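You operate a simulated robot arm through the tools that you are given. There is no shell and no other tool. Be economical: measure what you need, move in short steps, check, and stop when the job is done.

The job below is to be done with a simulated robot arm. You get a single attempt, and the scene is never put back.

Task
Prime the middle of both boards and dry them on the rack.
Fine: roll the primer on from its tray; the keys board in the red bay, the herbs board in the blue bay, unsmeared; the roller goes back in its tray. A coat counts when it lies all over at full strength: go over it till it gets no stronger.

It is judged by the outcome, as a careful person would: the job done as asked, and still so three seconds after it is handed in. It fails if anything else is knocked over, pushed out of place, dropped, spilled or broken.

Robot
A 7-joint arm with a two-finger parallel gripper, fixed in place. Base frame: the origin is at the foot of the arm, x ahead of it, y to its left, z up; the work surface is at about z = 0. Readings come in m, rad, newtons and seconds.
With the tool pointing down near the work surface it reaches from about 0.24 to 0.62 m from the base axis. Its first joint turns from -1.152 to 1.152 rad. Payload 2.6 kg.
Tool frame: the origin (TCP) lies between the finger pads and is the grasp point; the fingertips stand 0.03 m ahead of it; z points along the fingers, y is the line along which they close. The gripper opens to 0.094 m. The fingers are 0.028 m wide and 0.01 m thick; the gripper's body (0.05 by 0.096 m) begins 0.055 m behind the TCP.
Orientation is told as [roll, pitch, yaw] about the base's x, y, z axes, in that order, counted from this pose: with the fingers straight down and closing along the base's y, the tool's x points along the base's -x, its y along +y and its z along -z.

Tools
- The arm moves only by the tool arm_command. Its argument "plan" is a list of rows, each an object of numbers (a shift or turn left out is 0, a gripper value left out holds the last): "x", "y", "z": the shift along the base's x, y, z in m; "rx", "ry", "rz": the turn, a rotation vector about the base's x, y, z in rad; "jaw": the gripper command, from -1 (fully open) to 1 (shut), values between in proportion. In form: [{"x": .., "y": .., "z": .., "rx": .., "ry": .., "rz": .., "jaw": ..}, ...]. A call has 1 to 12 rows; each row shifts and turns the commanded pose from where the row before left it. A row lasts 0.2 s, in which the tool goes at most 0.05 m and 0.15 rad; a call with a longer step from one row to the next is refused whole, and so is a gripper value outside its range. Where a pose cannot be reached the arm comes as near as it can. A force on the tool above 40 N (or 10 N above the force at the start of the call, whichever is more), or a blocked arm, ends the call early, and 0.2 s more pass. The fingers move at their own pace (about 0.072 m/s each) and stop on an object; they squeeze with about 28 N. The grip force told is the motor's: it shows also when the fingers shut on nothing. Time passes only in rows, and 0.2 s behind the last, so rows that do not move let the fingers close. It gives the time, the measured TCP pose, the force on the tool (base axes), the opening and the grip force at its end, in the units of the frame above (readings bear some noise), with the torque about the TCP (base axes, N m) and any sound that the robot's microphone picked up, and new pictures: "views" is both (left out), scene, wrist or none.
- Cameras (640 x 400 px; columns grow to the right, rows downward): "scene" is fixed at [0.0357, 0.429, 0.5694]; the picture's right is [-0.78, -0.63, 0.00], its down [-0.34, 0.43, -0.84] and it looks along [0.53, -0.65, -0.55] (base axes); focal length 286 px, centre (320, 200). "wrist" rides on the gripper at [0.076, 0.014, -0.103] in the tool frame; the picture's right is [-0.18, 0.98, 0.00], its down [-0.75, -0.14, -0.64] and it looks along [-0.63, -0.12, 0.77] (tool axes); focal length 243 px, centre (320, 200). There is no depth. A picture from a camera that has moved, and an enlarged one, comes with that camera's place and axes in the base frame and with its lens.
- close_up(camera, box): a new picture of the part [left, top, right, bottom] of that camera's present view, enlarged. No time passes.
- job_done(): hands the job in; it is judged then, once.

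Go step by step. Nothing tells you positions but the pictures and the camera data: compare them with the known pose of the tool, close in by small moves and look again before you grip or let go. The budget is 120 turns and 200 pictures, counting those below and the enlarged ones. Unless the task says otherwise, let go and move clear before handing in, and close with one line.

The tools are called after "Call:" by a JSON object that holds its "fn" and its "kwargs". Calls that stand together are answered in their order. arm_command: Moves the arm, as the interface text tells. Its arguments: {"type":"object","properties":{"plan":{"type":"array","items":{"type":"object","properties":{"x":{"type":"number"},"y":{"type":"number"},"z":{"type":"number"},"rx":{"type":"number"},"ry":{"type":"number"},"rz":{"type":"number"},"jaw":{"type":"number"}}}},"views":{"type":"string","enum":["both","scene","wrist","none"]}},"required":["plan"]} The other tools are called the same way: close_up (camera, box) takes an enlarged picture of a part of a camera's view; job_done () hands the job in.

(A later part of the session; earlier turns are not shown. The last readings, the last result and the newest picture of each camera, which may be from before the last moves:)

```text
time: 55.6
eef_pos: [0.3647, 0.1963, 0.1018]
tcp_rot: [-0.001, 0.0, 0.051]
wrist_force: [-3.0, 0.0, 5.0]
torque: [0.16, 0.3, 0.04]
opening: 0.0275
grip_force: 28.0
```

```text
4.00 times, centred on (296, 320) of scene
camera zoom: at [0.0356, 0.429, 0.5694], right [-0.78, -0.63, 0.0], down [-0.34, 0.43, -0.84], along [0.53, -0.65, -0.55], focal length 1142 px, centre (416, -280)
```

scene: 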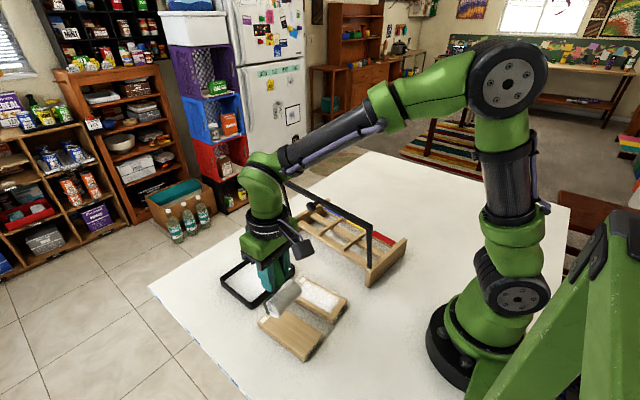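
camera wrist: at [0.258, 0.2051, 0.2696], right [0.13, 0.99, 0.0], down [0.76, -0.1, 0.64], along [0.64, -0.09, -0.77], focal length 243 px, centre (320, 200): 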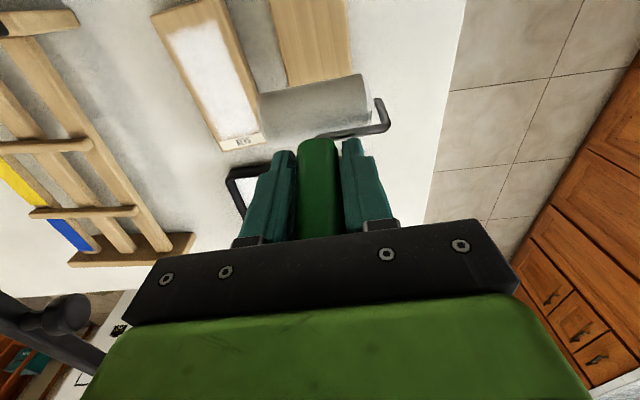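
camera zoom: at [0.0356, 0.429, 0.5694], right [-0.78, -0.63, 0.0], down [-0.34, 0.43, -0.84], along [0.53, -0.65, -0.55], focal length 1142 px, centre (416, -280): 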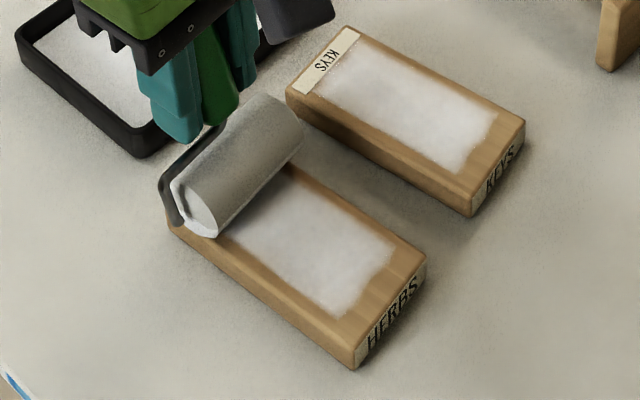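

Good coverage. More passes for strength.

Call:
{"fn": "arm_command", "kwargs": {"plan": [{"z": -0.0007}, {"x": -0.022, "y": -0.001}, {"x": -0.022, "y": -0.001}, {"x": -0.022, "y": -0.001}, {"x": -0.02, "y": -0.001}, {"x": 0.022, "y": 0.001}, {"x": 0.022, "y": 0.001}, {"x": 0.022, "y": 0.001}, {"x": 0.02, "y": 0.001}], "views": "none"}}

Call:
{"fn": "arm_command", "kwargs": {"plan": [{"z": -0.0007}, {"x": -0.022, "y": -0.001}, {"x": -0.022, "y": -0.001}, {"x": -0.022, "y": -0.001}, {"x": -0.02, "y": -0.001}, {"x": 0.022, "y": 0.001}, {"x": 0.022, "y": 0.001}, {"x": 0.022, "y": 0.001}, {"x": 0.02, "y": 0.001}], "views": "none"}}

Call:
{"fn": "close_up", "kwargs": {"camera": "scene", "box": [240, 270, 352, 370]}}

```text
time: 57.6
eef_pos: [0.3647, 0.1982, 0.102]
tcp_rot: [0.001, -0.001, 0.049]
wrist_force: [-6.9, -0.1, 18.1]
torque: [0.1, 0.77, 0.03]
opening: 0.028
grip_force: 28.1
```

```text
time: 58.9
eef_pos: [0.2849, 0.1947, 0.1019]
tcp_rot: [0.002, 0.003, 0.048]
wrist_force: [-1.6, -2.1, 11.3]
torque: [-0.06, 0.29, -0.01]
opening: 0.0279
grip_force: 28.1
stopped in row 6: the force on the tool passed its limit at 52 N (the readings are from after the stop); the commanded pose is now the measured one
```

```text
4.00 times, centred on (296, 320) of scene
camera zoom: at [0.0356, 0.429, 0.5694], right [-0.78, -0.63, 0.0], down [-0.34, 0.43, -0.84], along [0.53, -0.65, -0.55], focal length 1142 px, centre (416, -280)
```

zoom: 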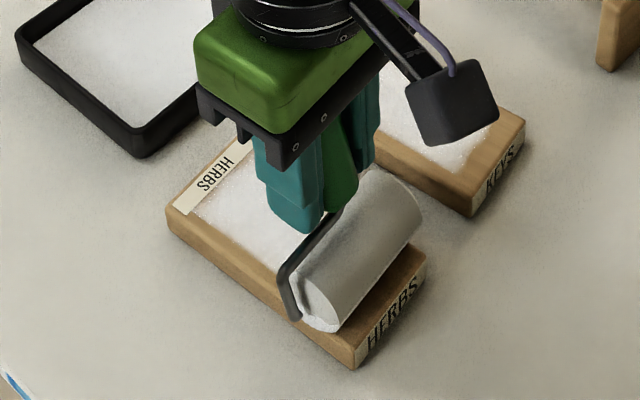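

The force limit stopped the move on a firm press, but nothing was disturbed. I'll ease off and finish the passes.

Call:
{"fn": "arm_command", "kwargs": {"plan": [{"z": 0.0005}, {"x": -0.012}, {"x": 0.022, "y": 0.001}, {"x": 0.022, "y": 0.001}, {"x": 0.022, "y": 0.001}, {"x": 0.022, "y": 0.001}, {"z": 0.03}, {"z": 0.04}, {"x": 0.03, "y": -0.015}, {"x": 0.03, "y": -0.015}, {}], "views": "wrist"}}

Call:
{"fn": "close_up", "kwargs": {"camera": "scene", "box": [240, 250, 368, 370]}}

Call:
{"fn": "close_up", "kwargs": {"camera": "scene", "box": [200, 210, 312, 310]}}

```text
time: 61.3
eef_pos: [0.4213, 0.1675, 0.1693]
tcp_rot: [0.003, 0.005, 0.05]
wrist_force: [-1.4, -1.2, -0.9]
torque: [-0.03, 0.0, -0.01]
opening: 0.0281
grip_force: 27.6
camera wrist: at [0.3444, 0.1772, 0.2739], right [0.14, 0.99, 0.0], down [0.76, -0.1, 0.64], along [0.63, -0.09, -0.77], focal length 243 px, centre (320, 200)
```

wrist: 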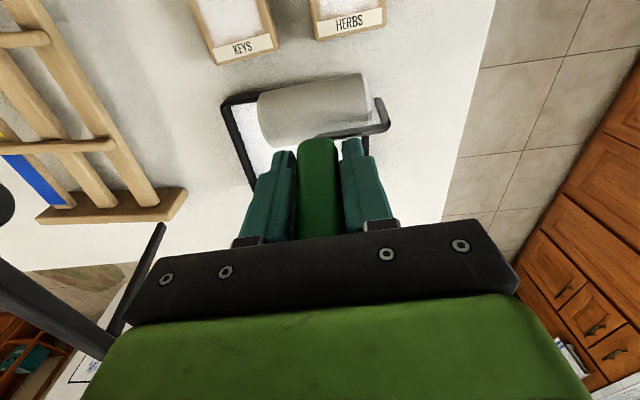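

```text
3.33 times, centred on (304, 310) of scene
camera zoom: at [0.0357, 0.429, 0.5694], right [-0.78, -0.63, 0.0], down [-0.34, 0.43, -0.84], along [0.53, -0.65, -0.55], focal length 952 px, centre (373, -167)
```

zoom: 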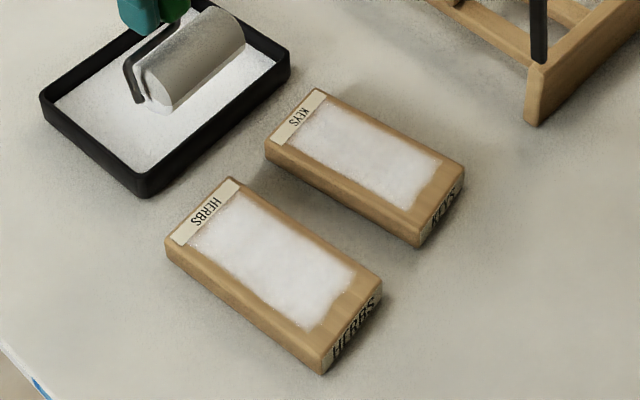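

```text
4.00 times, centred on (256, 260) of scene
camera zoom: at [0.0357, 0.429, 0.5694], right [-0.78, -0.63, 0.0], down [-0.34, 0.43, -0.84], along [0.53, -0.65, -0.55], focal length 1142 px, centre (576, -40)
```

zoom: 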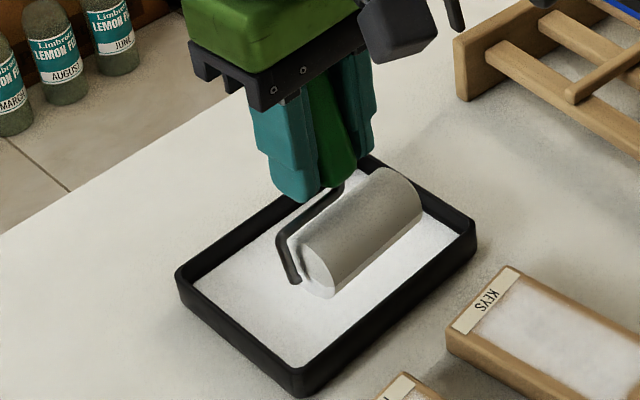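

The herbs coat is whiter than keys, so keys isn't at full strength yet. I'll reload and go over keys again more firmly.

Call:
{"fn": "arm_command", "kwargs": {"plan": [{"x": 0.032, "y": -0.012, "rz": -0.025}, {"x": 0.03, "y": -0.013, "rz": -0.025}, {"z": -0.04}, {"z": -0.034}, {"z": -0.001}, {}], "views": "none"}}

```text
time: 62.7
eef_pos: [0.4819, 0.1436, 0.0966]
tcp_rot: [0.002, 0.005, -0.001]
wrist_force: [-0.7, -0.1, -0.3]
torque: [0.0, 0.03, -0.01]
opening: 0.0281
grip_force: 28.0
```

Call:
{"fn": "arm_command", "kwargs": {"plan": [{"z": -0.002}, {}, {"z": -0.001}, {}], "views": "none"}}

```text
time: 63.7
eef_pos: [0.4838, 0.1427, 0.0946]
tcp_rot: [0.001, 0.004, -0.002]
wrist_force: [-1.8, -1.5, 6.4]
torque: [0.01, 0.2, 0.04]
opening: 0.0277
grip_force: 27.8
```

Call:
{"fn": "arm_command", "kwargs": {"plan": [{"x": 0.018}, {"x": -0.02}, {"x": -0.02}, {"x": 0.02}, {"x": 0.02}, {"x": -0.02}, {"x": -0.018}, {"x": 0.02}, {}], "views": "none"}}

Call:
{"fn": "arm_command", "kwargs": {"plan": [{"z": 0.035}, {"z": 0.04}, {"x": -0.03, "y": -0.01}, {"x": -0.04, "y": -0.01, "rz": 0.04}, {"x": -0.04, "y": -0.01, "rz": 0.04}, {"x": -0.02, "y": -0.007}, {"z": -0.04}, {"z": -0.02}, {"z": -0.003}, {}], "views": "wrist"}}

Call:
{"fn": "close_up", "kwargs": {"camera": "scene", "box": [250, 240, 362, 340]}}

```text
time: 65.7
eef_pos: [0.4823, 0.1451, 0.0942]
tcp_rot: [0.003, 0.005, -0.002]
wrist_force: [-7.7, 1.6, 22.2]
torque: [0.02, 0.92, -0.05]
opening: 0.028
grip_force: 28.4
```

```text
time: 67.9
eef_pos: [0.3532, 0.1062, 0.1053]
tcp_rot: [0.0, 0.005, 0.079]
wrist_force: [0.1, 0.7, -1.3]
torque: [-0.04, -0.02, 0.01]
opening: 0.0279
grip_force: 27.6
camera wrist: at [0.276, 0.1151, 0.2098], right [0.11, 0.99, 0.0], down [0.77, -0.08, 0.64], along [0.63, -0.07, -0.77], focal length 243 px, centre (320, 200)
```

wrist: 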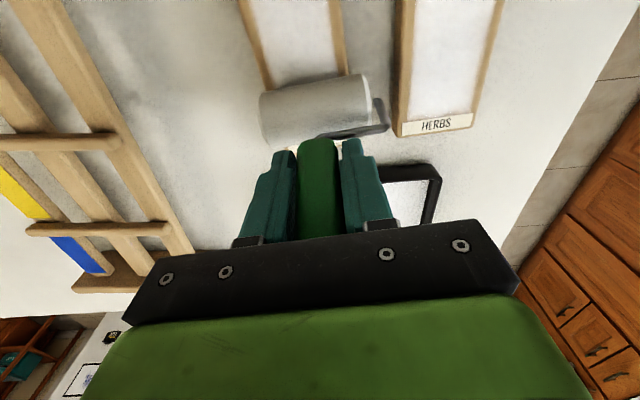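

```text
4.00 times, centred on (306, 290) of scene
camera zoom: at [0.0357, 0.429, 0.5694], right [-0.78, -0.63, 0.0], down [-0.34, 0.43, -0.84], along [0.53, -0.65, -0.55], focal length 1142 px, centre (376, -160)
```

zoom: 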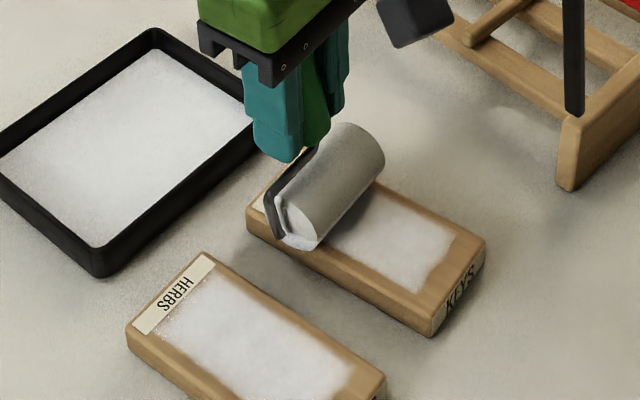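

Call:
{"fn": "arm_command", "kwargs": {"plan": [{"z": -0.002}, {}, {"z": -0.001}, {}], "views": "none"}}

```text
time: 68.9
eef_pos: [0.3525, 0.1061, 0.1029]
tcp_rot: [0.002, 0.004, 0.078]
wrist_force: [0.8, -0.6, -1.3]
torque: [0.02, 0.01, -0.01]
opening: 0.0278
grip_force: 28.1
```

Call:
{"fn": "arm_command", "kwargs": {"plan": [{"z": -0.0015}, {}, {"z": -0.001}, {}], "views": "none"}}

```text
time: 69.9
eef_pos: [0.3529, 0.1068, 0.1027]
tcp_rot: [0.001, 0.002, 0.078]
wrist_force: [-4.6, -2.6, 26.9]
torque: [-0.14, 0.8, 0.02]
opening: 0.028
grip_force: 28.4
```

Good contact. Ease slightly and make full passes on keys.

Call:
{"fn": "arm_command", "kwargs": {"plan": [{"z": 0.0008}, {"x": 0.01, "y": -0.0015}, {"x": -0.022, "y": -0.002}, {"x": -0.022, "y": -0.002}, {"x": -0.022, "y": -0.002}, {"x": -0.02, "y": -0.0018}, {"x": 0.022, "y": 0.0018}, {"x": 0.022, "y": 0.0018}, {"x": 0.022, "y": 0.0018}, {"x": 0.02, "y": 0.0016}, {}], "views": "none"}}

Call:
{"fn": "arm_command", "kwargs": {"plan": [{"x": -0.022, "y": -0.0018}, {"x": -0.022, "y": -0.0018}, {"x": -0.022, "y": -0.0018}, {"x": -0.02, "y": -0.0018}, {"x": 0.022, "y": 0.0018}, {"x": 0.022, "y": 0.0018}, {"x": 0.022, "y": 0.0018}, {"x": 0.02, "y": 0.0016}, {}], "views": "none"}}

Call:
{"fn": "close_up", "kwargs": {"camera": "scene", "box": [240, 250, 368, 370]}}

```text
time: 72.3
eef_pos: [0.3633, 0.1043, 0.1015]
tcp_rot: [0.005, 0.002, 0.08]
wrist_force: [-9.4, 1.2, 36.3]
torque: [0.3, 1.27, -0.02]
opening: 0.0278
grip_force: 27.8
```

```text
time: 73.5
eef_pos: [0.2834, 0.0985, 0.1029]
tcp_rot: [0.001, 0.016, 0.072]
wrist_force: [-0.9, -1.7, 12.1]
torque: [0.08, 0.34, 0.04]
opening: 0.0277
grip_force: 28.4
stopped in row 5: the force on the tool passed its limit at 59 N (the readings are from after the stop); the commanded pose is now the measured one
```

```text
3.33 times, centred on (304, 310) of scene
camera zoom: at [0.0356, 0.429, 0.5694], right [-0.78, -0.63, 0.0], down [-0.34, 0.43, -0.84], along [0.53, -0.65, -0.55], focal length 952 px, centre (373, -167)
```

zoom: 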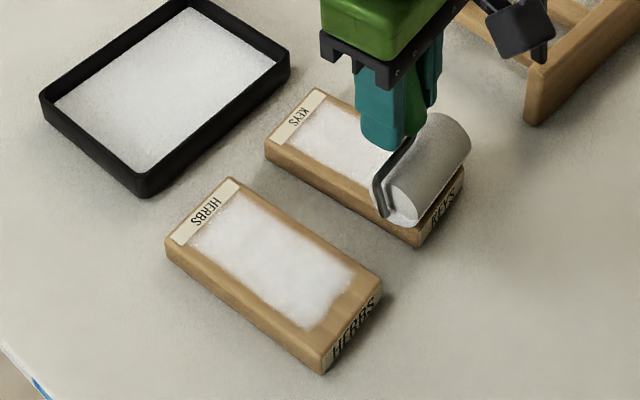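

Call:
{"fn": "arm_command", "kwargs": {"plan": [{"z": 0.0003}, {"x": -0.01, "y": -0.001}, {"x": 0.022, "y": 0.0018}, {"x": 0.022, "y": 0.0018}, {"x": 0.022, "y": 0.0018}, {"x": 0.022, "y": 0.0018}, {"z": 0.03}, {"z": 0.04}, {"x": 0.04, "y": 0.01}, {"x": 0.02, "y": 0.005}, {}], "views": "scene"}}

Call:
{"fn": "close_up", "kwargs": {"camera": "scene", "box": [240, 250, 368, 370]}}

Call:
{"fn": "close_up", "kwargs": {"camera": "scene", "box": [270, 250, 366, 310]}}

```text
time: 75.9
eef_pos: [0.4203, 0.1181, 0.1711]
tcp_rot: [0.002, 0.016, 0.073]
wrist_force: [0.4, -0.5, -0.9]
torque: [0.0, 0.01, 0.02]
opening: 0.0279
grip_force: 28.3
```

scene: 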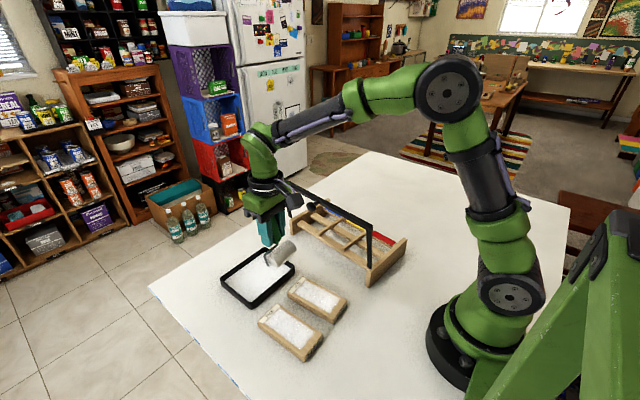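

```text
3.33 times, centred on (304, 310) of scene
camera zoom: at [0.0357, 0.429, 0.5694], right [-0.78, -0.63, 0.0], down [-0.34, 0.43, -0.84], along [0.53, -0.65, -0.55], focal length 952 px, centre (373, -167)
```

zoom: 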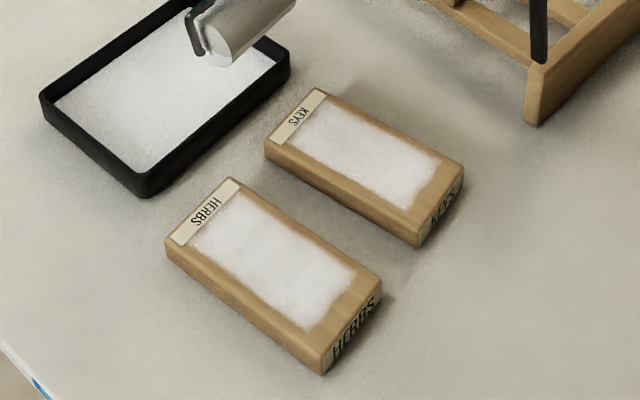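

```text
6.67 times, centred on (318, 280) of scene
camera zoom: at [0.0357, 0.429, 0.5694], right [-0.78, -0.63, 0.0], down [-0.34, 0.43, -0.84], along [0.53, -0.65, -0.55], focal length 1904 px, centre (333, -333)
```

zoom: 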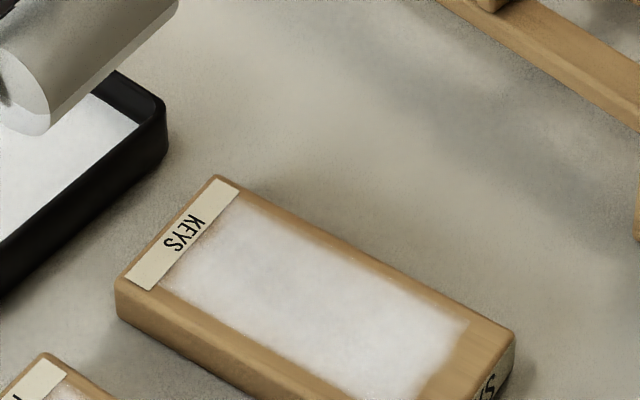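

Keys now looks as strong as herbs. I'll reload and give herbs one more check round.

Call:
{"fn": "arm_command", "kwargs": {"plan": [{"x": 0.032, "y": 0.012, "rz": -0.035, "ry": -0.008}, {"x": 0.032, "y": 0.012, "rz": -0.035, "ry": -0.008}, {"z": -0.04}, {"z": -0.034}, {}], "views": "none"}}

Call:
{"fn": "arm_command", "kwargs": {"plan": [{"z": -0.0015}, {}, {}], "views": "none"}}

```text
time: 77.1
eef_pos: [0.4885, 0.1423, 0.0973]
tcp_rot: [0.001, 0.004, 0.006]
wrist_force: [0.7, 0.3, -0.3]
torque: [0.01, 0.01, 0.0]
opening: 0.0278
grip_force: 27.9
```

```text
time: 77.9
eef_pos: [0.4868, 0.142, 0.0955]
tcp_rot: [0.0, 0.002, 0.003]
wrist_force: [-0.9, 0.1, -0.4]
torque: [0.01, -0.01, 0.03]
opening: 0.0277
grip_force: 27.2
```

Call:
{"fn": "arm_command", "kwargs": {"plan": [{"z": -0.0015}, {}, {}], "views": "none"}}

```text
time: 78.7
eef_pos: [0.4864, 0.1426, 0.0947]
tcp_rot: [0.001, 0.001, 0.004]
wrist_force: [-0.4, -0.9, 4.9]
torque: [0.15, 0.12, 0.01]
opening: 0.028
grip_force: 27.8
```

Call:
{"fn": "arm_command", "kwargs": {"plan": [{"x": 0.015}, {"x": -0.02}, {"x": -0.02}, {"x": 0.02}, {"x": 0.02}, {"x": -0.02}, {"x": -0.015}, {"x": 0.02}, {}], "views": "none"}}

Call:
{"fn": "arm_command", "kwargs": {"plan": [{"z": 0.035}, {"z": 0.04}, {"x": -0.03, "y": 0.013}, {"x": -0.037, "y": 0.014}, {"x": -0.037, "y": 0.014, "rz": 0.046}, {"x": -0.03, "y": 0.013}, {"z": -0.04}, {"z": -0.022}, {"z": -0.003}, {}], "views": "none"}}

Call:
{"fn": "close_up", "kwargs": {"camera": "scene", "box": [240, 250, 368, 370]}}

```text
time: 80.7
eef_pos: [0.4867, 0.1441, 0.0955]
tcp_rot: [0.002, 0.001, 0.004]
wrist_force: [-0.2, 1.0, 0.9]
torque: [0.09, 0.06, 0.0]
opening: 0.0279
grip_force: 28.2
```

```text
time: 82.9
eef_pos: [0.3527, 0.1966, 0.1041]
tcp_rot: [0.002, 0.002, 0.049]
wrist_force: [-0.1, 0.6, -0.9]
torque: [0.02, 0.01, 0.0]
opening: 0.0279
grip_force: 27.7
```

```text
3.33 times, centred on (304, 310) of scene
camera zoom: at [0.0357, 0.429, 0.5694], right [-0.78, -0.63, 0.0], down [-0.34, 0.43, -0.84], along [0.53, -0.65, -0.55], focal length 952 px, centre (373, -167)
```

zoom: 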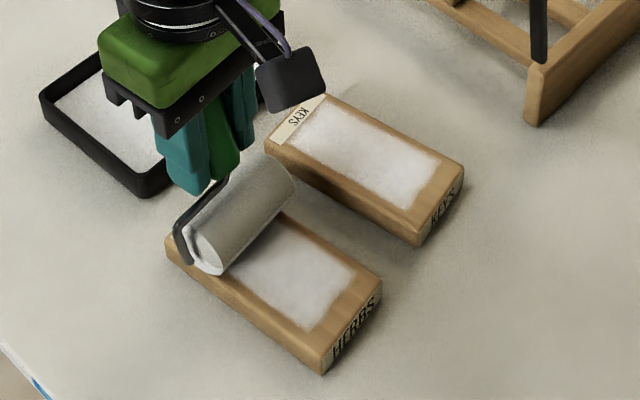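

Call:
{"fn": "arm_command", "kwargs": {"plan": [{"z": -0.002}, {}, {"z": -0.001}, {}], "views": "none"}}

```text
time: 83.9
eef_pos: [0.3528, 0.1984, 0.1035]
tcp_rot: [0.001, -0.001, 0.048]
wrist_force: [-3.9, -4.2, 20.7]
torque: [-0.13, 0.65, 0.06]
opening: 0.0279
grip_force: 27.9
```

Call:
{"fn": "arm_command", "kwargs": {"plan": [{"z": 0.0006}, {"x": 0.008}, {"x": -0.022, "y": -0.001}, {"x": -0.022, "y": -0.001}, {"x": -0.022, "y": -0.001}, {"x": -0.016, "y": -0.001}, {"x": 0.022, "y": 0.001}, {"x": 0.022, "y": 0.001}, {"x": 0.022, "y": 0.001}, {"x": 0.018, "y": 0.001}, {}], "views": "none"}}

Call:
{"fn": "arm_command", "kwargs": {"plan": [{"x": -0.022, "y": -0.001, "z": 0.0006}, {"x": -0.022, "y": -0.001}, {"x": -0.022, "y": -0.001}, {"x": -0.016, "y": -0.001}, {"x": 0.022, "y": 0.001}, {"x": 0.022, "y": 0.001}, {"x": 0.022, "y": 0.001}, {"x": 0.018, "y": 0.001}, {"z": 0.03}, {"z": 0.04}, {"x": 0.03}, {"x": 0.03}], "views": "wrist"}}

Call:
{"fn": "close_up", "kwargs": {"camera": "scene", "box": [240, 250, 368, 370]}}

```text
time: 86.3
eef_pos: [0.3599, 0.1959, 0.1037]
tcp_rot: [0.0, 0.003, 0.051]
wrist_force: [0.0, -0.1, -1.2]
torque: [0.0, -0.03, -0.01]
opening: 0.0277
grip_force: 27.9
```

```text
time: 88.9
eef_pos: [0.4242, 0.1968, 0.1721]
tcp_rot: [0.003, 0.003, 0.048]
wrist_force: [-0.3, 0.1, -0.5]
torque: [0.02, 0.01, -0.02]
opening: 0.0275
grip_force: 28.6
camera wrist: at [0.3479, 0.2078, 0.2756], right [0.14, 0.99, 0.0], down [0.76, -0.1, 0.64], along [0.63, -0.09, -0.77], focal length 243 px, centre (320, 200)
```

wrist: 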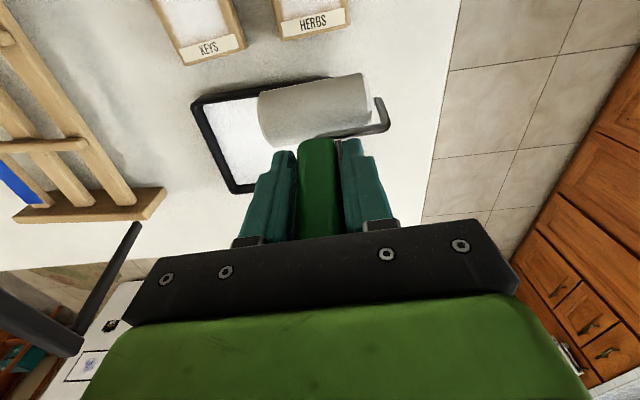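

```text
3.33 times, centred on (304, 310) of scene
camera zoom: at [0.0356, 0.429, 0.5694], right [-0.78, -0.63, 0.0], down [-0.34, 0.43, -0.84], along [0.53, -0.65, -0.55], focal length 952 px, centre (373, -167)
```

zoom: 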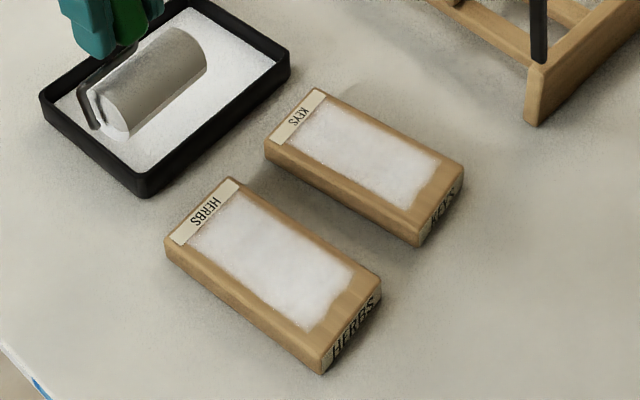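

Both coats now look full, even and unchanged. I'll take the roller back over the tray and turn the gripper to bring the handle upright.

Call:
{"fn": "arm_command", "kwargs": {"plan": [{"x": 0.023, "y": -0.027, "rz": -0.025, "ry": -0.08}, {"x": 0.023, "y": -0.027, "rz": -0.023, "ry": -0.08}, {"z": -0.035}, {}, {}], "views": "both"}}

Call:
{"fn": "close_up", "kwargs": {"camera": "scene", "box": [210, 200, 306, 290]}}

```text
time: 90.1
eef_pos: [0.4698, 0.1426, 0.1364]
tcp_rot: [-0.003, -0.158, 0.002]
wrist_force: [-0.2, -0.5, -0.2]
torque: [0.03, 0.01, 0.03]
opening: 0.0276
grip_force: 27.8
camera wrist: at [0.3781, 0.1559, 0.2272], right [0.18, 0.98, 0.03], down [0.64, -0.14, 0.75], along [0.74, -0.12, -0.66], focal length 243 px, centre (320, 200)
```

scene: 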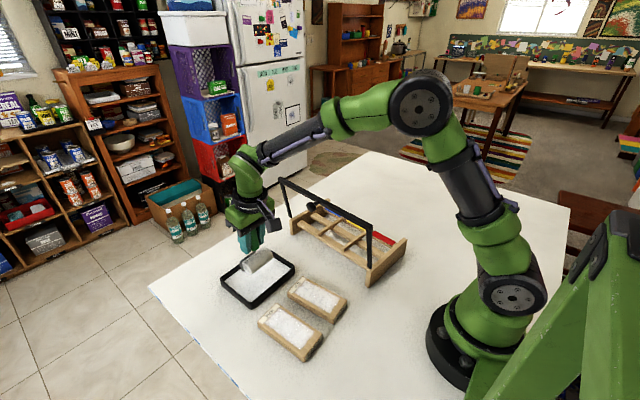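
wrist: 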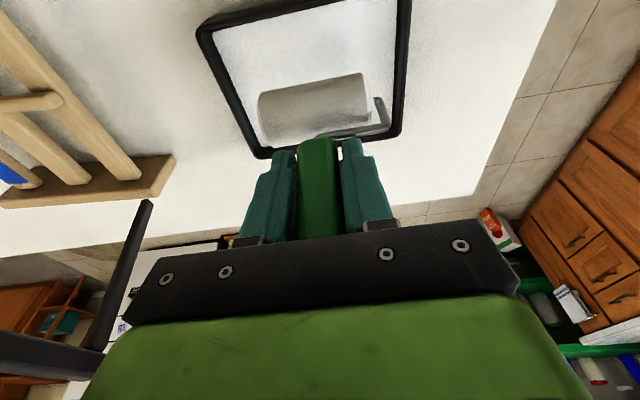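

```text
4.44 times, centred on (258, 245) of scene
camera zoom: at [0.0357, 0.429, 0.5694], right [-0.78, -0.63, 0.0], down [-0.34, 0.43, -0.84], along [0.53, -0.65, -0.55], focal length 1270 px, centre (596, 0)
```

zoom: 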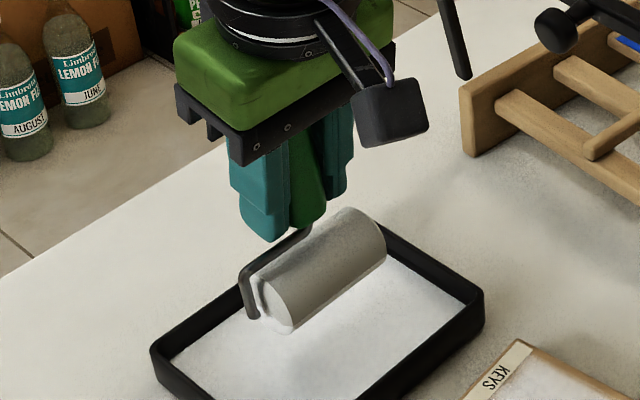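

The wire bend now matches its starting orientation. I'll lower gently onto the tray floor.

Call:
{"fn": "arm_command", "kwargs": {"plan": [{"z": -0.025}, {"z": -0.008}, {}, {"z": -0.002}, {}], "views": "none"}}

```text
time: 91.3
eef_pos: [0.4691, 0.1431, 0.1018]
tcp_rot: [-0.005, -0.156, 0.002]
wrist_force: [1.1, 0.6, -1.0]
torque: [0.01, -0.02, -0.03]
opening: 0.0276
grip_force: 28.3
```

Call:
{"fn": "arm_command", "kwargs": {"plan": [{"z": -0.002}, {}, {"z": -0.0015}, {}], "views": "none"}}

Call:
{"fn": "close_up", "kwargs": {"camera": "scene", "box": [210, 210, 306, 300]}}

```text
time: 92.3
eef_pos: [0.4702, 0.1424, 0.0991]
tcp_rot: [-0.004, -0.16, 0.003]
wrist_force: [-1.0, 0.0, -0.6]
torque: [-0.01, 0.01, 0.03]
opening: 0.0277
grip_force: 28.1
```

```text
4.44 times, centred on (258, 255) of scene
camera zoom: at [0.0357, 0.429, 0.5694], right [-0.78, -0.63, 0.0], down [-0.34, 0.43, -0.84], along [0.53, -0.65, -0.55], focal length 1270 px, centre (596, -44)
```

zoom: 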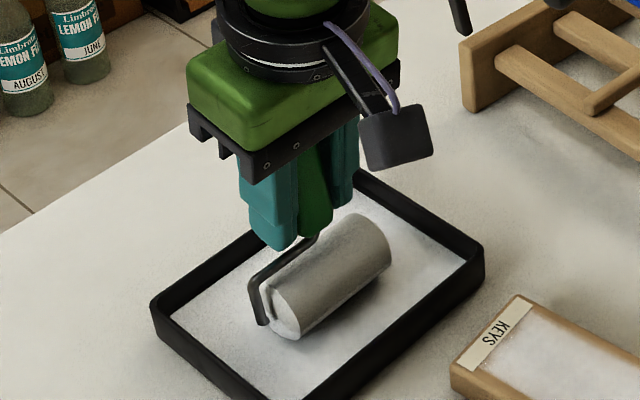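

Call:
{"fn": "arm_command", "kwargs": {"plan": [{"z": -0.002}, {}, {}], "views": "none"}}

```text
time: 93.1
eef_pos: [0.4703, 0.1432, 0.0964]
tcp_rot: [-0.003, -0.159, 0.0]
wrist_force: [-0.1, -0.2, -0.4]
torque: [0.01, -0.02, -0.02]
opening: 0.028
grip_force: 28.2
```

Call:
{"fn": "arm_command", "kwargs": {"plan": [{"z": -0.0015}, {}, {}], "views": "none"}}

```text
time: 93.9
eef_pos: [0.4689, 0.1435, 0.0951]
tcp_rot: [-0.005, -0.159, 0.003]
wrist_force: [0.3, -0.9, 2.7]
torque: [0.1, 0.01, 0.02]
opening: 0.0278
grip_force: 27.4
```

Light contact. I'll open the fingers a little and see whether the roller stands.

Call:
{"fn": "arm_command", "kwargs": {"plan": [{"jaw": 0.3}, {}, {}], "views": "wrist"}}

Call:
{"fn": "close_up", "kwargs": {"camera": "scene", "box": [210, 210, 306, 300]}}

```text
time: 94.7
eef_pos: [0.471, 0.141, 0.096]
tcp_rot: [-0.005, -0.16, 0.001]
wrist_force: [-0.2, -0.3, 3.4]
torque: [0.09, 0.05, -0.05]
opening: 0.0327
grip_force: 0.0
camera wrist: at [0.3785, 0.1566, 0.1862], right [0.18, 0.98, 0.03], down [0.64, -0.14, 0.75], along [0.74, -0.12, -0.66], focal length 243 px, centre (320, 200)
```

wrist: 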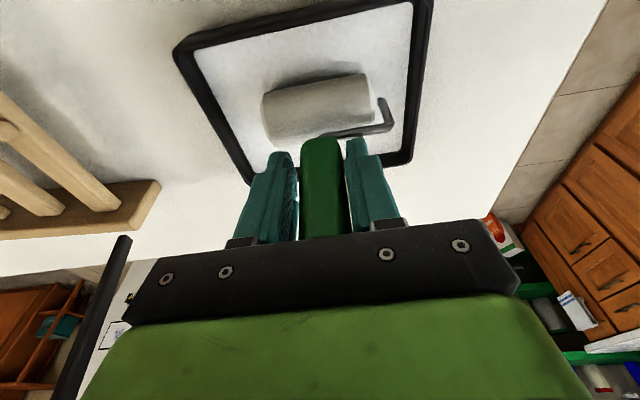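

```text
4.44 times, centred on (258, 255) of scene
camera zoom: at [0.0357, 0.429, 0.5694], right [-0.78, -0.63, 0.0], down [-0.34, 0.43, -0.84], along [0.53, -0.65, -0.55], focal length 1270 px, centre (596, -44)
```

zoom: 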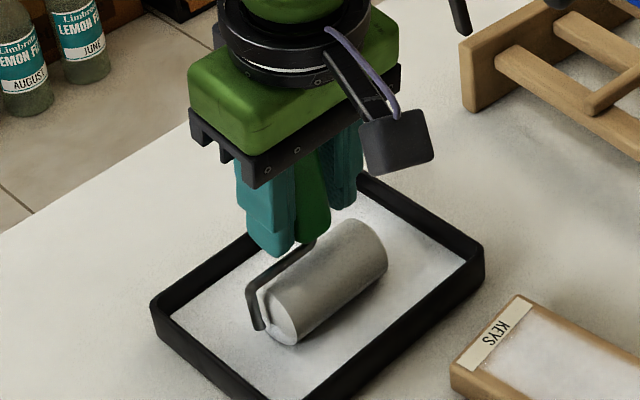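

It's standing so far. Opening a bit further and waiting.

Call:
{"fn": "arm_command", "kwargs": {"plan": [{"jaw": 0.1}, {}, {}, {}, {}], "views": "none"}}

Call:
{"fn": "close_up", "kwargs": {"camera": "scene", "box": [210, 210, 306, 300]}}

Call:
{"fn": "close_up", "kwargs": {"camera": "wrist", "box": [160, 0, 480, 250]}}

```text
time: 95.9
eef_pos: [0.4703, 0.1421, 0.0956]
tcp_rot: [-0.002, -0.159, 0.002]
wrist_force: [0.4, -0.3, 0.1]
torque: [0.01, -0.03, 0.03]
opening: 0.0424
grip_force: 0.1
```

```text
4.44 times, centred on (258, 255) of scene
camera zoom: at [0.0357, 0.429, 0.5694], right [-0.78, -0.63, 0.0], down [-0.34, 0.43, -0.84], along [0.53, -0.65, -0.55], focal length 1270 px, centre (596, -44)
```

zoom: 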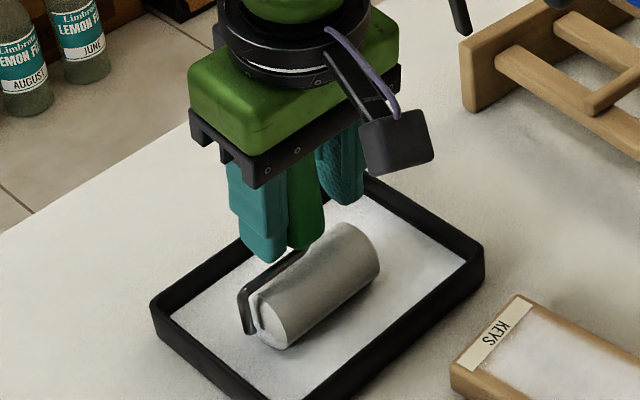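

```text
1.60 times, centred on (320, 125) of wrist
camera zoom: at [0.3785, 0.1566, 0.1861], right [0.18, 0.98, 0.03], down [0.64, -0.14, 0.75], along [0.74, -0.12, -0.66], focal length 388 px, centre (320, 320)
```

zoom: 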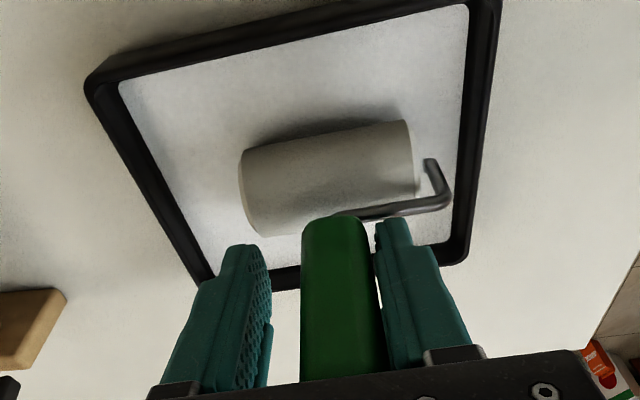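

Call:
{"fn": "arm_command", "kwargs": {"plan": [{"jaw": -0.2}, {}, {}, {}], "views": "none"}}

Call:
{"fn": "close_up", "kwargs": {"camera": "scene", "box": [210, 210, 306, 300]}}

Call:
{"fn": "close_up", "kwargs": {"camera": "wrist", "box": [160, 0, 480, 250]}}

```text
time: 96.9
eef_pos: [0.4696, 0.1419, 0.0957]
tcp_rot: [-0.004, -0.159, 0.002]
wrist_force: [-0.4, -0.6, 0.5]
torque: [0.01, -0.03, 0.0]
opening: 0.0568
grip_force: 0.1
```

```text
4.44 times, centred on (258, 255) of scene
camera zoom: at [0.0357, 0.429, 0.5694], right [-0.78, -0.63, 0.0], down [-0.34, 0.43, -0.84], along [0.53, -0.65, -0.55], focal length 1270 px, centre (596, -44)
```

zoom: 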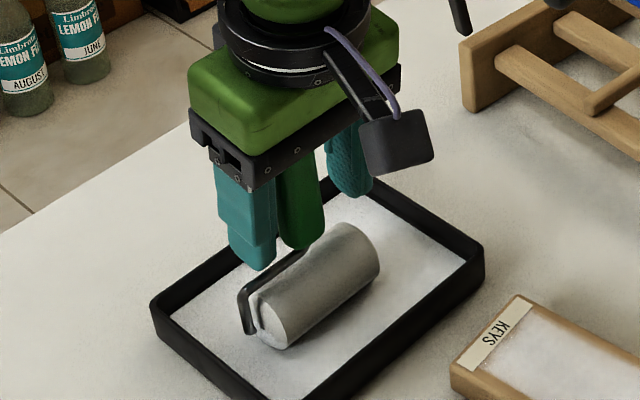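

```text
1.60 times, centred on (320, 125) of wrist
camera zoom: at [0.3785, 0.1566, 0.1862], right [0.18, 0.98, 0.03], down [0.64, -0.14, 0.75], along [0.74, -0.12, -0.66], focal length 388 px, centre (320, 320)
```

zoom: 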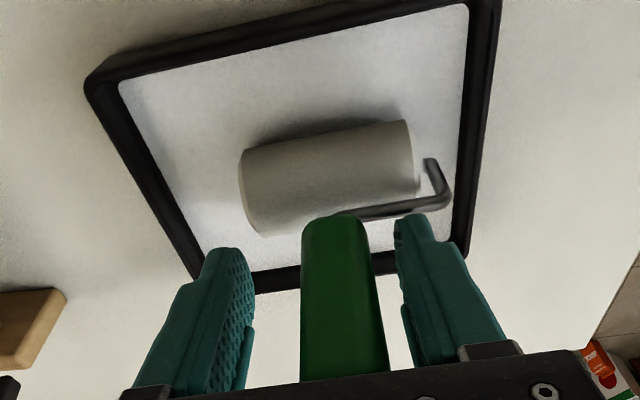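

The roller stands freely in its tray. I'll open fully and lift clear.

Call:
{"fn": "arm_command", "kwargs": {"plan": [{"jaw": -0.9}, {}, {"z": 0.03}, {"z": 0.04}, {"z": 0.045}, {"z": 0.03, "ry": 0.08}, {"ry": 0.08}, {"x": -0.04}, {"x": -0.04, "y": -0.01}, {"x": -0.04, "y": -0.015}, {"x": -0.03, "y": -0.015}], "views": "both"}}

Call:
{"fn": "close_up", "kwargs": {"camera": "wrist", "box": [200, 0, 440, 180]}}

```text
time: 99.3
eef_pos: [0.3202, 0.104, 0.2415]
tcp_rot: [-0.004, 0.002, 0.001]
wrist_force: [0.6, 0.4, 0.2]
torque: [-0.01, -0.01, 0.03]
opening: 0.0894
grip_force: 0.0
camera wrist: at [0.2439, 0.1176, 0.3453], right [0.18, 0.98, 0.0], down [0.76, -0.14, 0.64], along [0.63, -0.12, -0.77], focal length 243 px, centre (320, 200)
```

scene: 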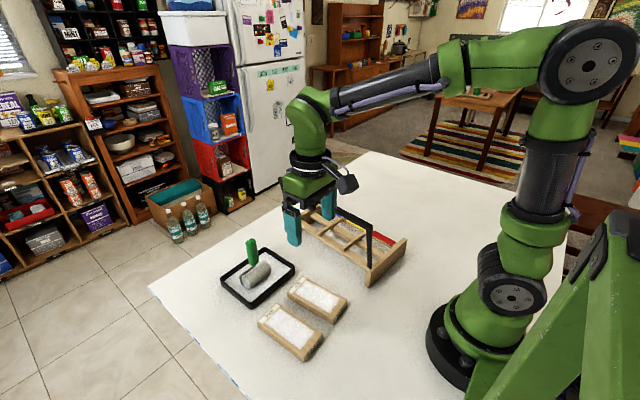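
wrist: 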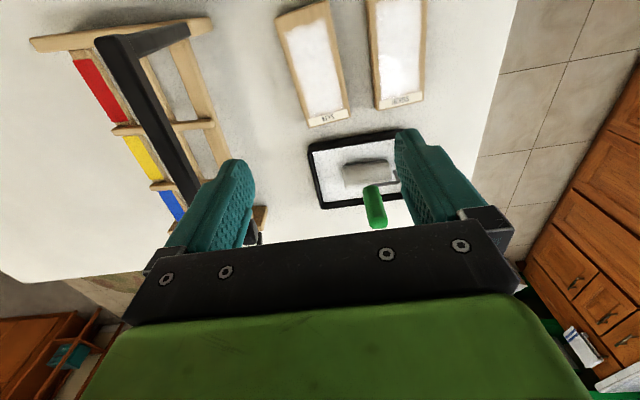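

```text
2.22 times, centred on (320, 90) of wrist
camera zoom: at [0.2439, 0.1176, 0.3453], right [0.18, 0.98, 0.0], down [0.76, -0.14, 0.64], along [0.63, -0.12, -0.77], focal length 539 px, centre (320, 444)
```

zoom: 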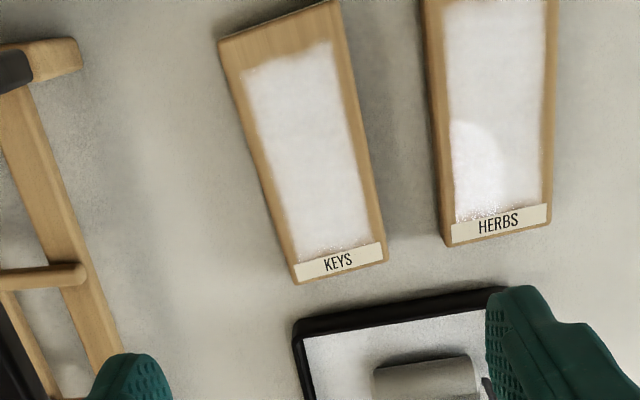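

The roller stands in the tray and the boards are clear. I'll check the coat edges near the labels closely.

Call:
{"fn": "close_up", "kwargs": {"camera": "wrist", "box": [275, 0, 355, 130]}}

Call:
{"fn": "close_up", "kwargs": {"camera": "scene", "box": [255, 275, 335, 365]}}

Call:
{"fn": "close_up", "kwargs": {"camera": "wrist", "box": [300, 85, 440, 135]}}

```text
3.08 times, centred on (315, 65) of wrist
camera zoom: at [0.2439, 0.1176, 0.3453], right [0.18, 0.98, 0.0], down [0.76, -0.14, 0.64], along [0.63, -0.12, -0.77], focal length 746 px, centre (335, 615)
```

zoom: 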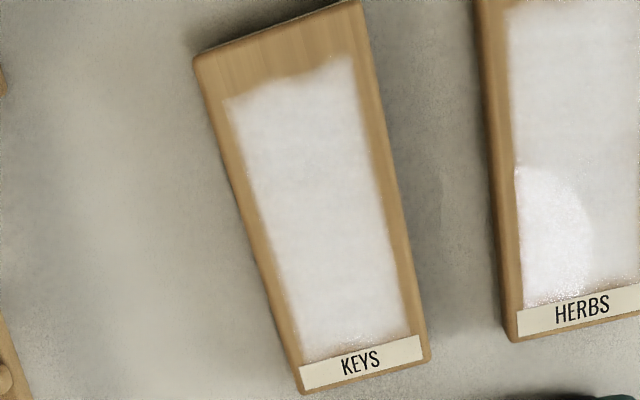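

```text
4.44 times, centred on (295, 320) of scene
camera zoom: at [0.0357, 0.429, 0.5694], right [-0.78, -0.63, 0.0], down [-0.34, 0.43, -0.84], along [0.53, -0.65, -0.55], focal length 1270 px, centre (431, -333)
```

zoom: 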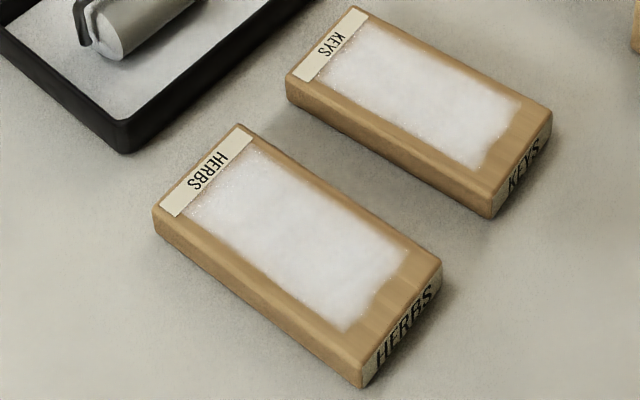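

```text
4.57 times, centred on (370, 110) of wrist
camera zoom: at [0.2439, 0.1176, 0.3453], right [0.18, 0.98, 0.0], down [0.76, -0.14, 0.64], along [0.63, -0.12, -0.77], focal length 1109 px, centre (91, 611)
```

zoom: 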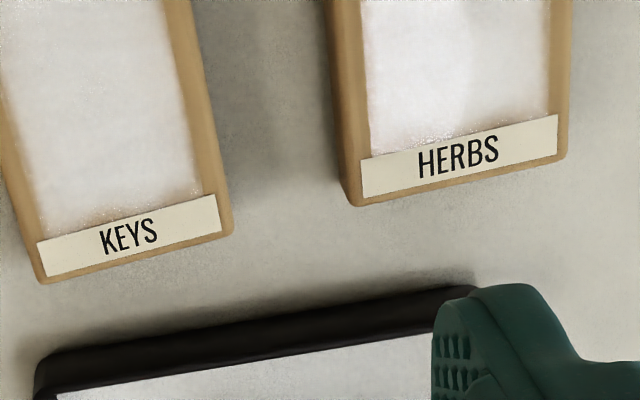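

The coats are good. Next I'll study the rack geometry before lifting the boards.

Call:
{"fn": "close_up", "kwargs": {"camera": "scene", "box": [330, 200, 420, 290]}}

Call:
{"fn": "close_up", "kwargs": {"camera": "wrist", "box": [20, 0, 280, 240]}}

```text
4.44 times, centred on (375, 245) of scene
camera zoom: at [0.0357, 0.429, 0.5694], right [-0.78, -0.63, 0.0], down [-0.34, 0.43, -0.84], along [0.53, -0.65, -0.55], focal length 1270 px, centre (76, 0)
```

zoom: 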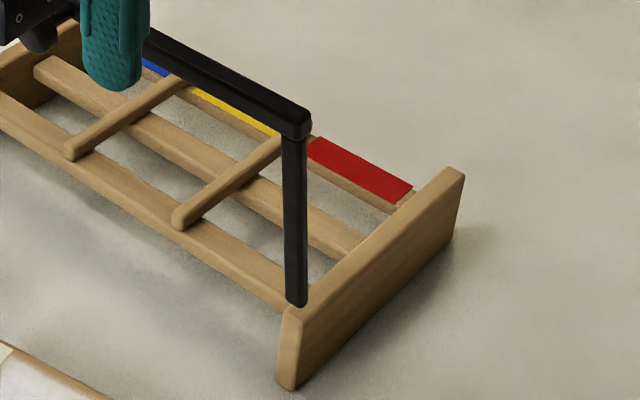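

```text
1.67 times, centred on (150, 120) of wrist
camera zoom: at [0.2439, 0.1176, 0.3453], right [0.18, 0.98, 0.0], down [0.76, -0.14, 0.64], along [0.63, -0.12, -0.77], focal length 404 px, centre (603, 333)
```

zoom: 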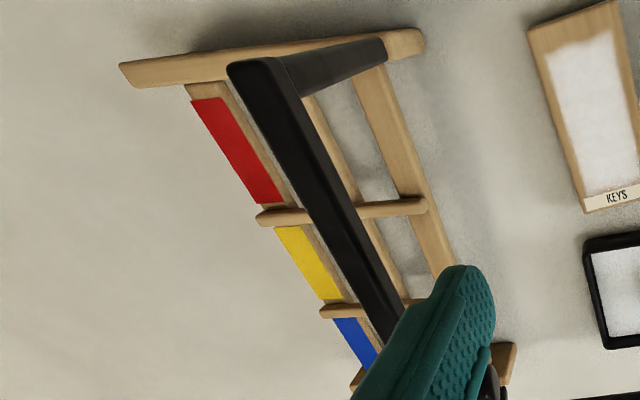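

The rack slats are at about z 0.048 and its walls at about 0.06, with each bay about 0.08 wide and the rack yaw about -0.1. I'll grip keys shallowly by its side faces at the bare end (0.267, 0.096), yaw 0.095.

Call:
{"fn": "arm_command", "kwargs": {"plan": [{"x": -0.027, "y": -0.004, "rz": 0.05, "jaw": -0.75}, {"x": -0.026, "y": -0.004, "rz": 0.045}, {"z": -0.045}, {"z": -0.045}, {"z": -0.045}, {}], "views": "both"}}

Call:
{"fn": "close_up", "kwargs": {"camera": "wrist", "box": [180, 0, 460, 240]}}

```text
time: 100.7
eef_pos: [0.2664, 0.0949, 0.1043]
tcp_rot: [-0.004, 0.002, 0.096]
wrist_force: [0.3, 0.5, 0.2]
torque: [-0.02, 0.01, 0.01]
opening: 0.0822
grip_force: 0.1
camera wrist: at [0.1892, 0.1019, 0.2079], right [0.09, 1.0, 0.0], down [0.76, -0.07, 0.64], along [0.64, -0.06, -0.77], focal length 243 px, centre (320, 200)
```

scene: 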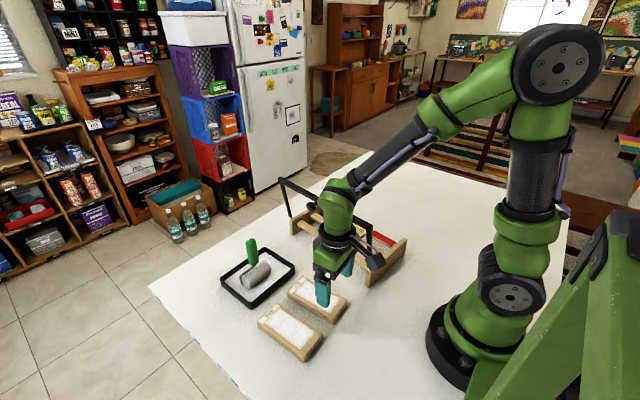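
wrist: 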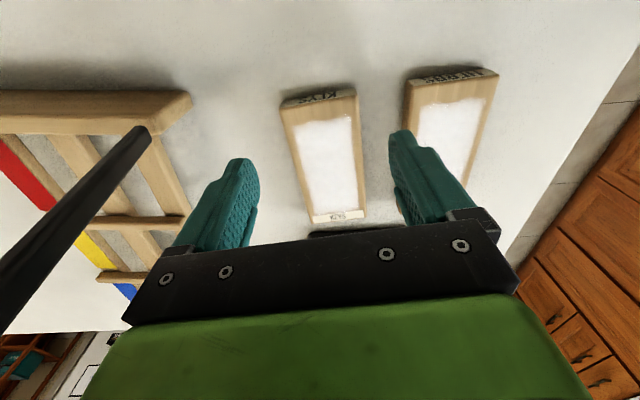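

```text
1.67 times, centred on (320, 120) of wrist
camera zoom: at [0.1892, 0.1019, 0.2079], right [0.09, 1.0, 0.0], down [0.76, -0.07, 0.64], along [0.64, -0.06, -0.77], focal length 404 px, centre (320, 333)
```

zoom: 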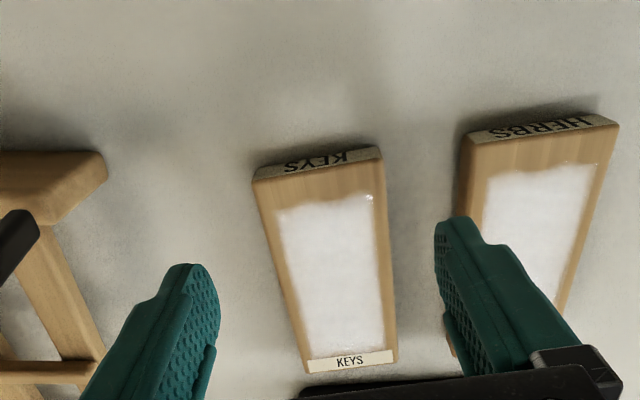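

Aligned over the bare end. Descending to grip height.

Call:
{"fn": "arm_command", "kwargs": {"plan": [{"z": -0.03}, {"z": -0.022}, {"z": -0.009}, {}, {}], "views": "wrist"}}

Call:
{"fn": "close_up", "kwargs": {"camera": "scene", "box": [285, 250, 375, 330]}}

Call:
{"fn": "close_up", "kwargs": {"camera": "wrist", "box": [180, 0, 460, 240]}}

```text
time: 101.9
eef_pos: [0.2653, 0.096, 0.0436]
tcp_rot: [-0.004, 0.002, 0.096]
wrist_force: [0.6, -0.7, 0.0]
torque: [-0.02, 0.0, 0.02]
opening: 0.0823
grip_force: 0.2
camera wrist: at [0.19, 0.1026, 0.1473], right [0.09, 1.0, 0.0], down [0.76, -0.07, 0.64], along [0.64, -0.06, -0.77], focal length 243 px, centre (320, 200)
```

wrist: 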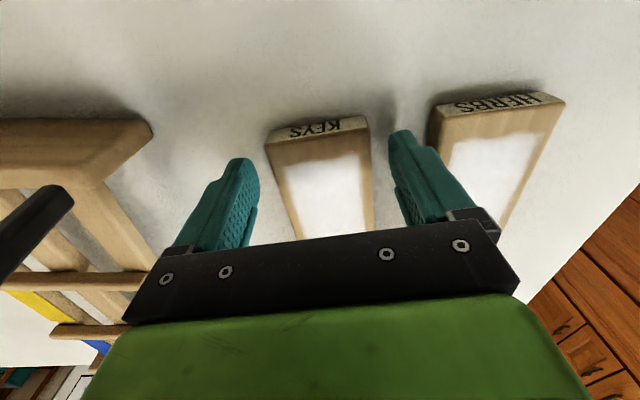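

```text
5.00 times, centred on (330, 290) of scene
camera zoom: at [0.0357, 0.429, 0.5694], right [-0.78, -0.63, 0.0], down [-0.34, 0.43, -0.84], along [0.53, -0.65, -0.55], focal length 1428 px, centre (270, -250)
```

zoom: 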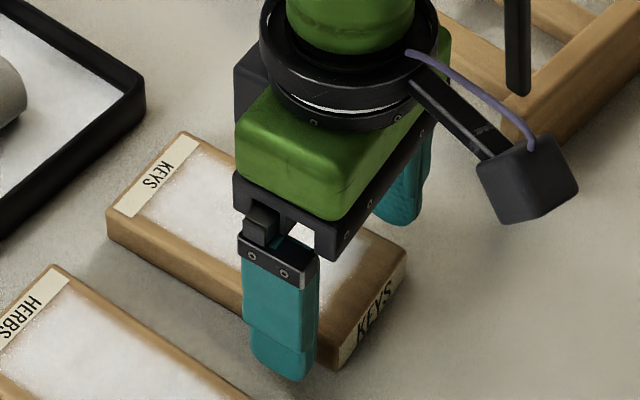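

```text
1.67 times, centred on (320, 120) of wrist
camera zoom: at [0.19, 0.1026, 0.1473], right [0.09, 1.0, 0.0], down [0.76, -0.07, 0.64], along [0.64, -0.06, -0.77], focal length 404 px, centre (320, 333)
```

zoom: 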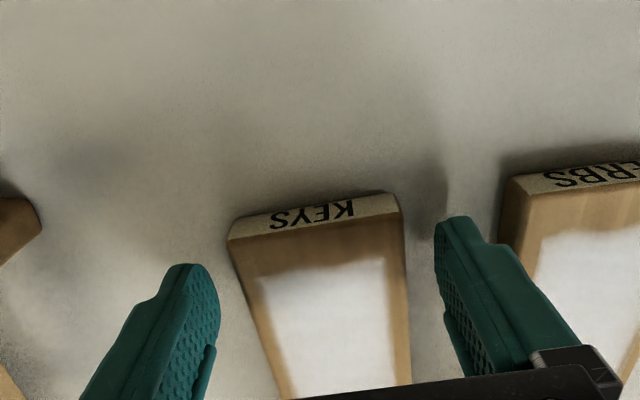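

The board is about 18 mm thick and the fingers straddle it evenly. I'll go 1 mm lower and close.

Call:
{"fn": "arm_command", "kwargs": {"plan": [{"z": -0.0015}, {"jaw": 0}, {"jaw": 0.5}, {}, {}, {}], "views": "wrist"}}

Call:
{"fn": "close_up", "kwargs": {"camera": "scene", "box": [285, 250, 375, 330]}}

```text
time: 103.3
eef_pos: [0.2669, 0.0975, 0.0423]
tcp_rot: [-0.002, 0.002, 0.097]
wrist_force: [0.0, 0.0, 1.7]
torque: [0.05, 0.01, -0.03]
opening: 0.0616
grip_force: 27.7
camera wrist: at [0.1903, 0.1021, 0.1467], right [0.09, 1.0, 0.0], down [0.76, -0.07, 0.64], along [0.64, -0.06, -0.77], focal length 243 px, centre (320, 200)
```

wrist: 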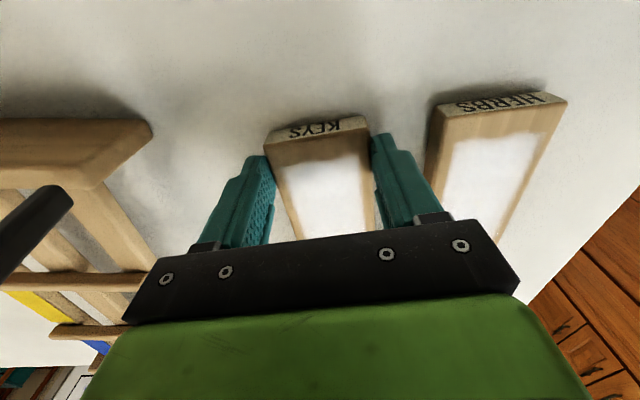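

```text
5.00 times, centred on (330, 290) of scene
camera zoom: at [0.0357, 0.429, 0.5694], right [-0.78, -0.63, 0.0], down [-0.34, 0.43, -0.84], along [0.53, -0.65, -0.55], focal length 1428 px, centre (270, -250)
```

zoom: 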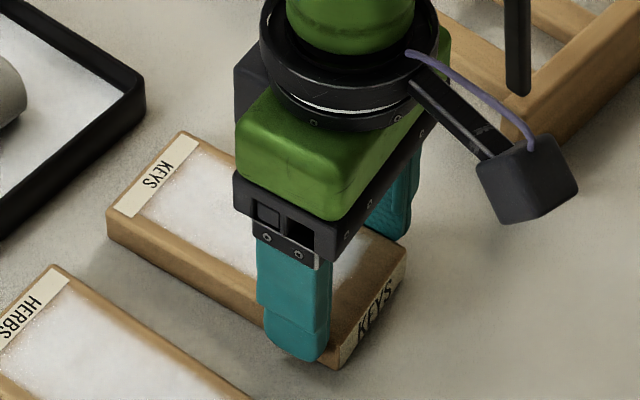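

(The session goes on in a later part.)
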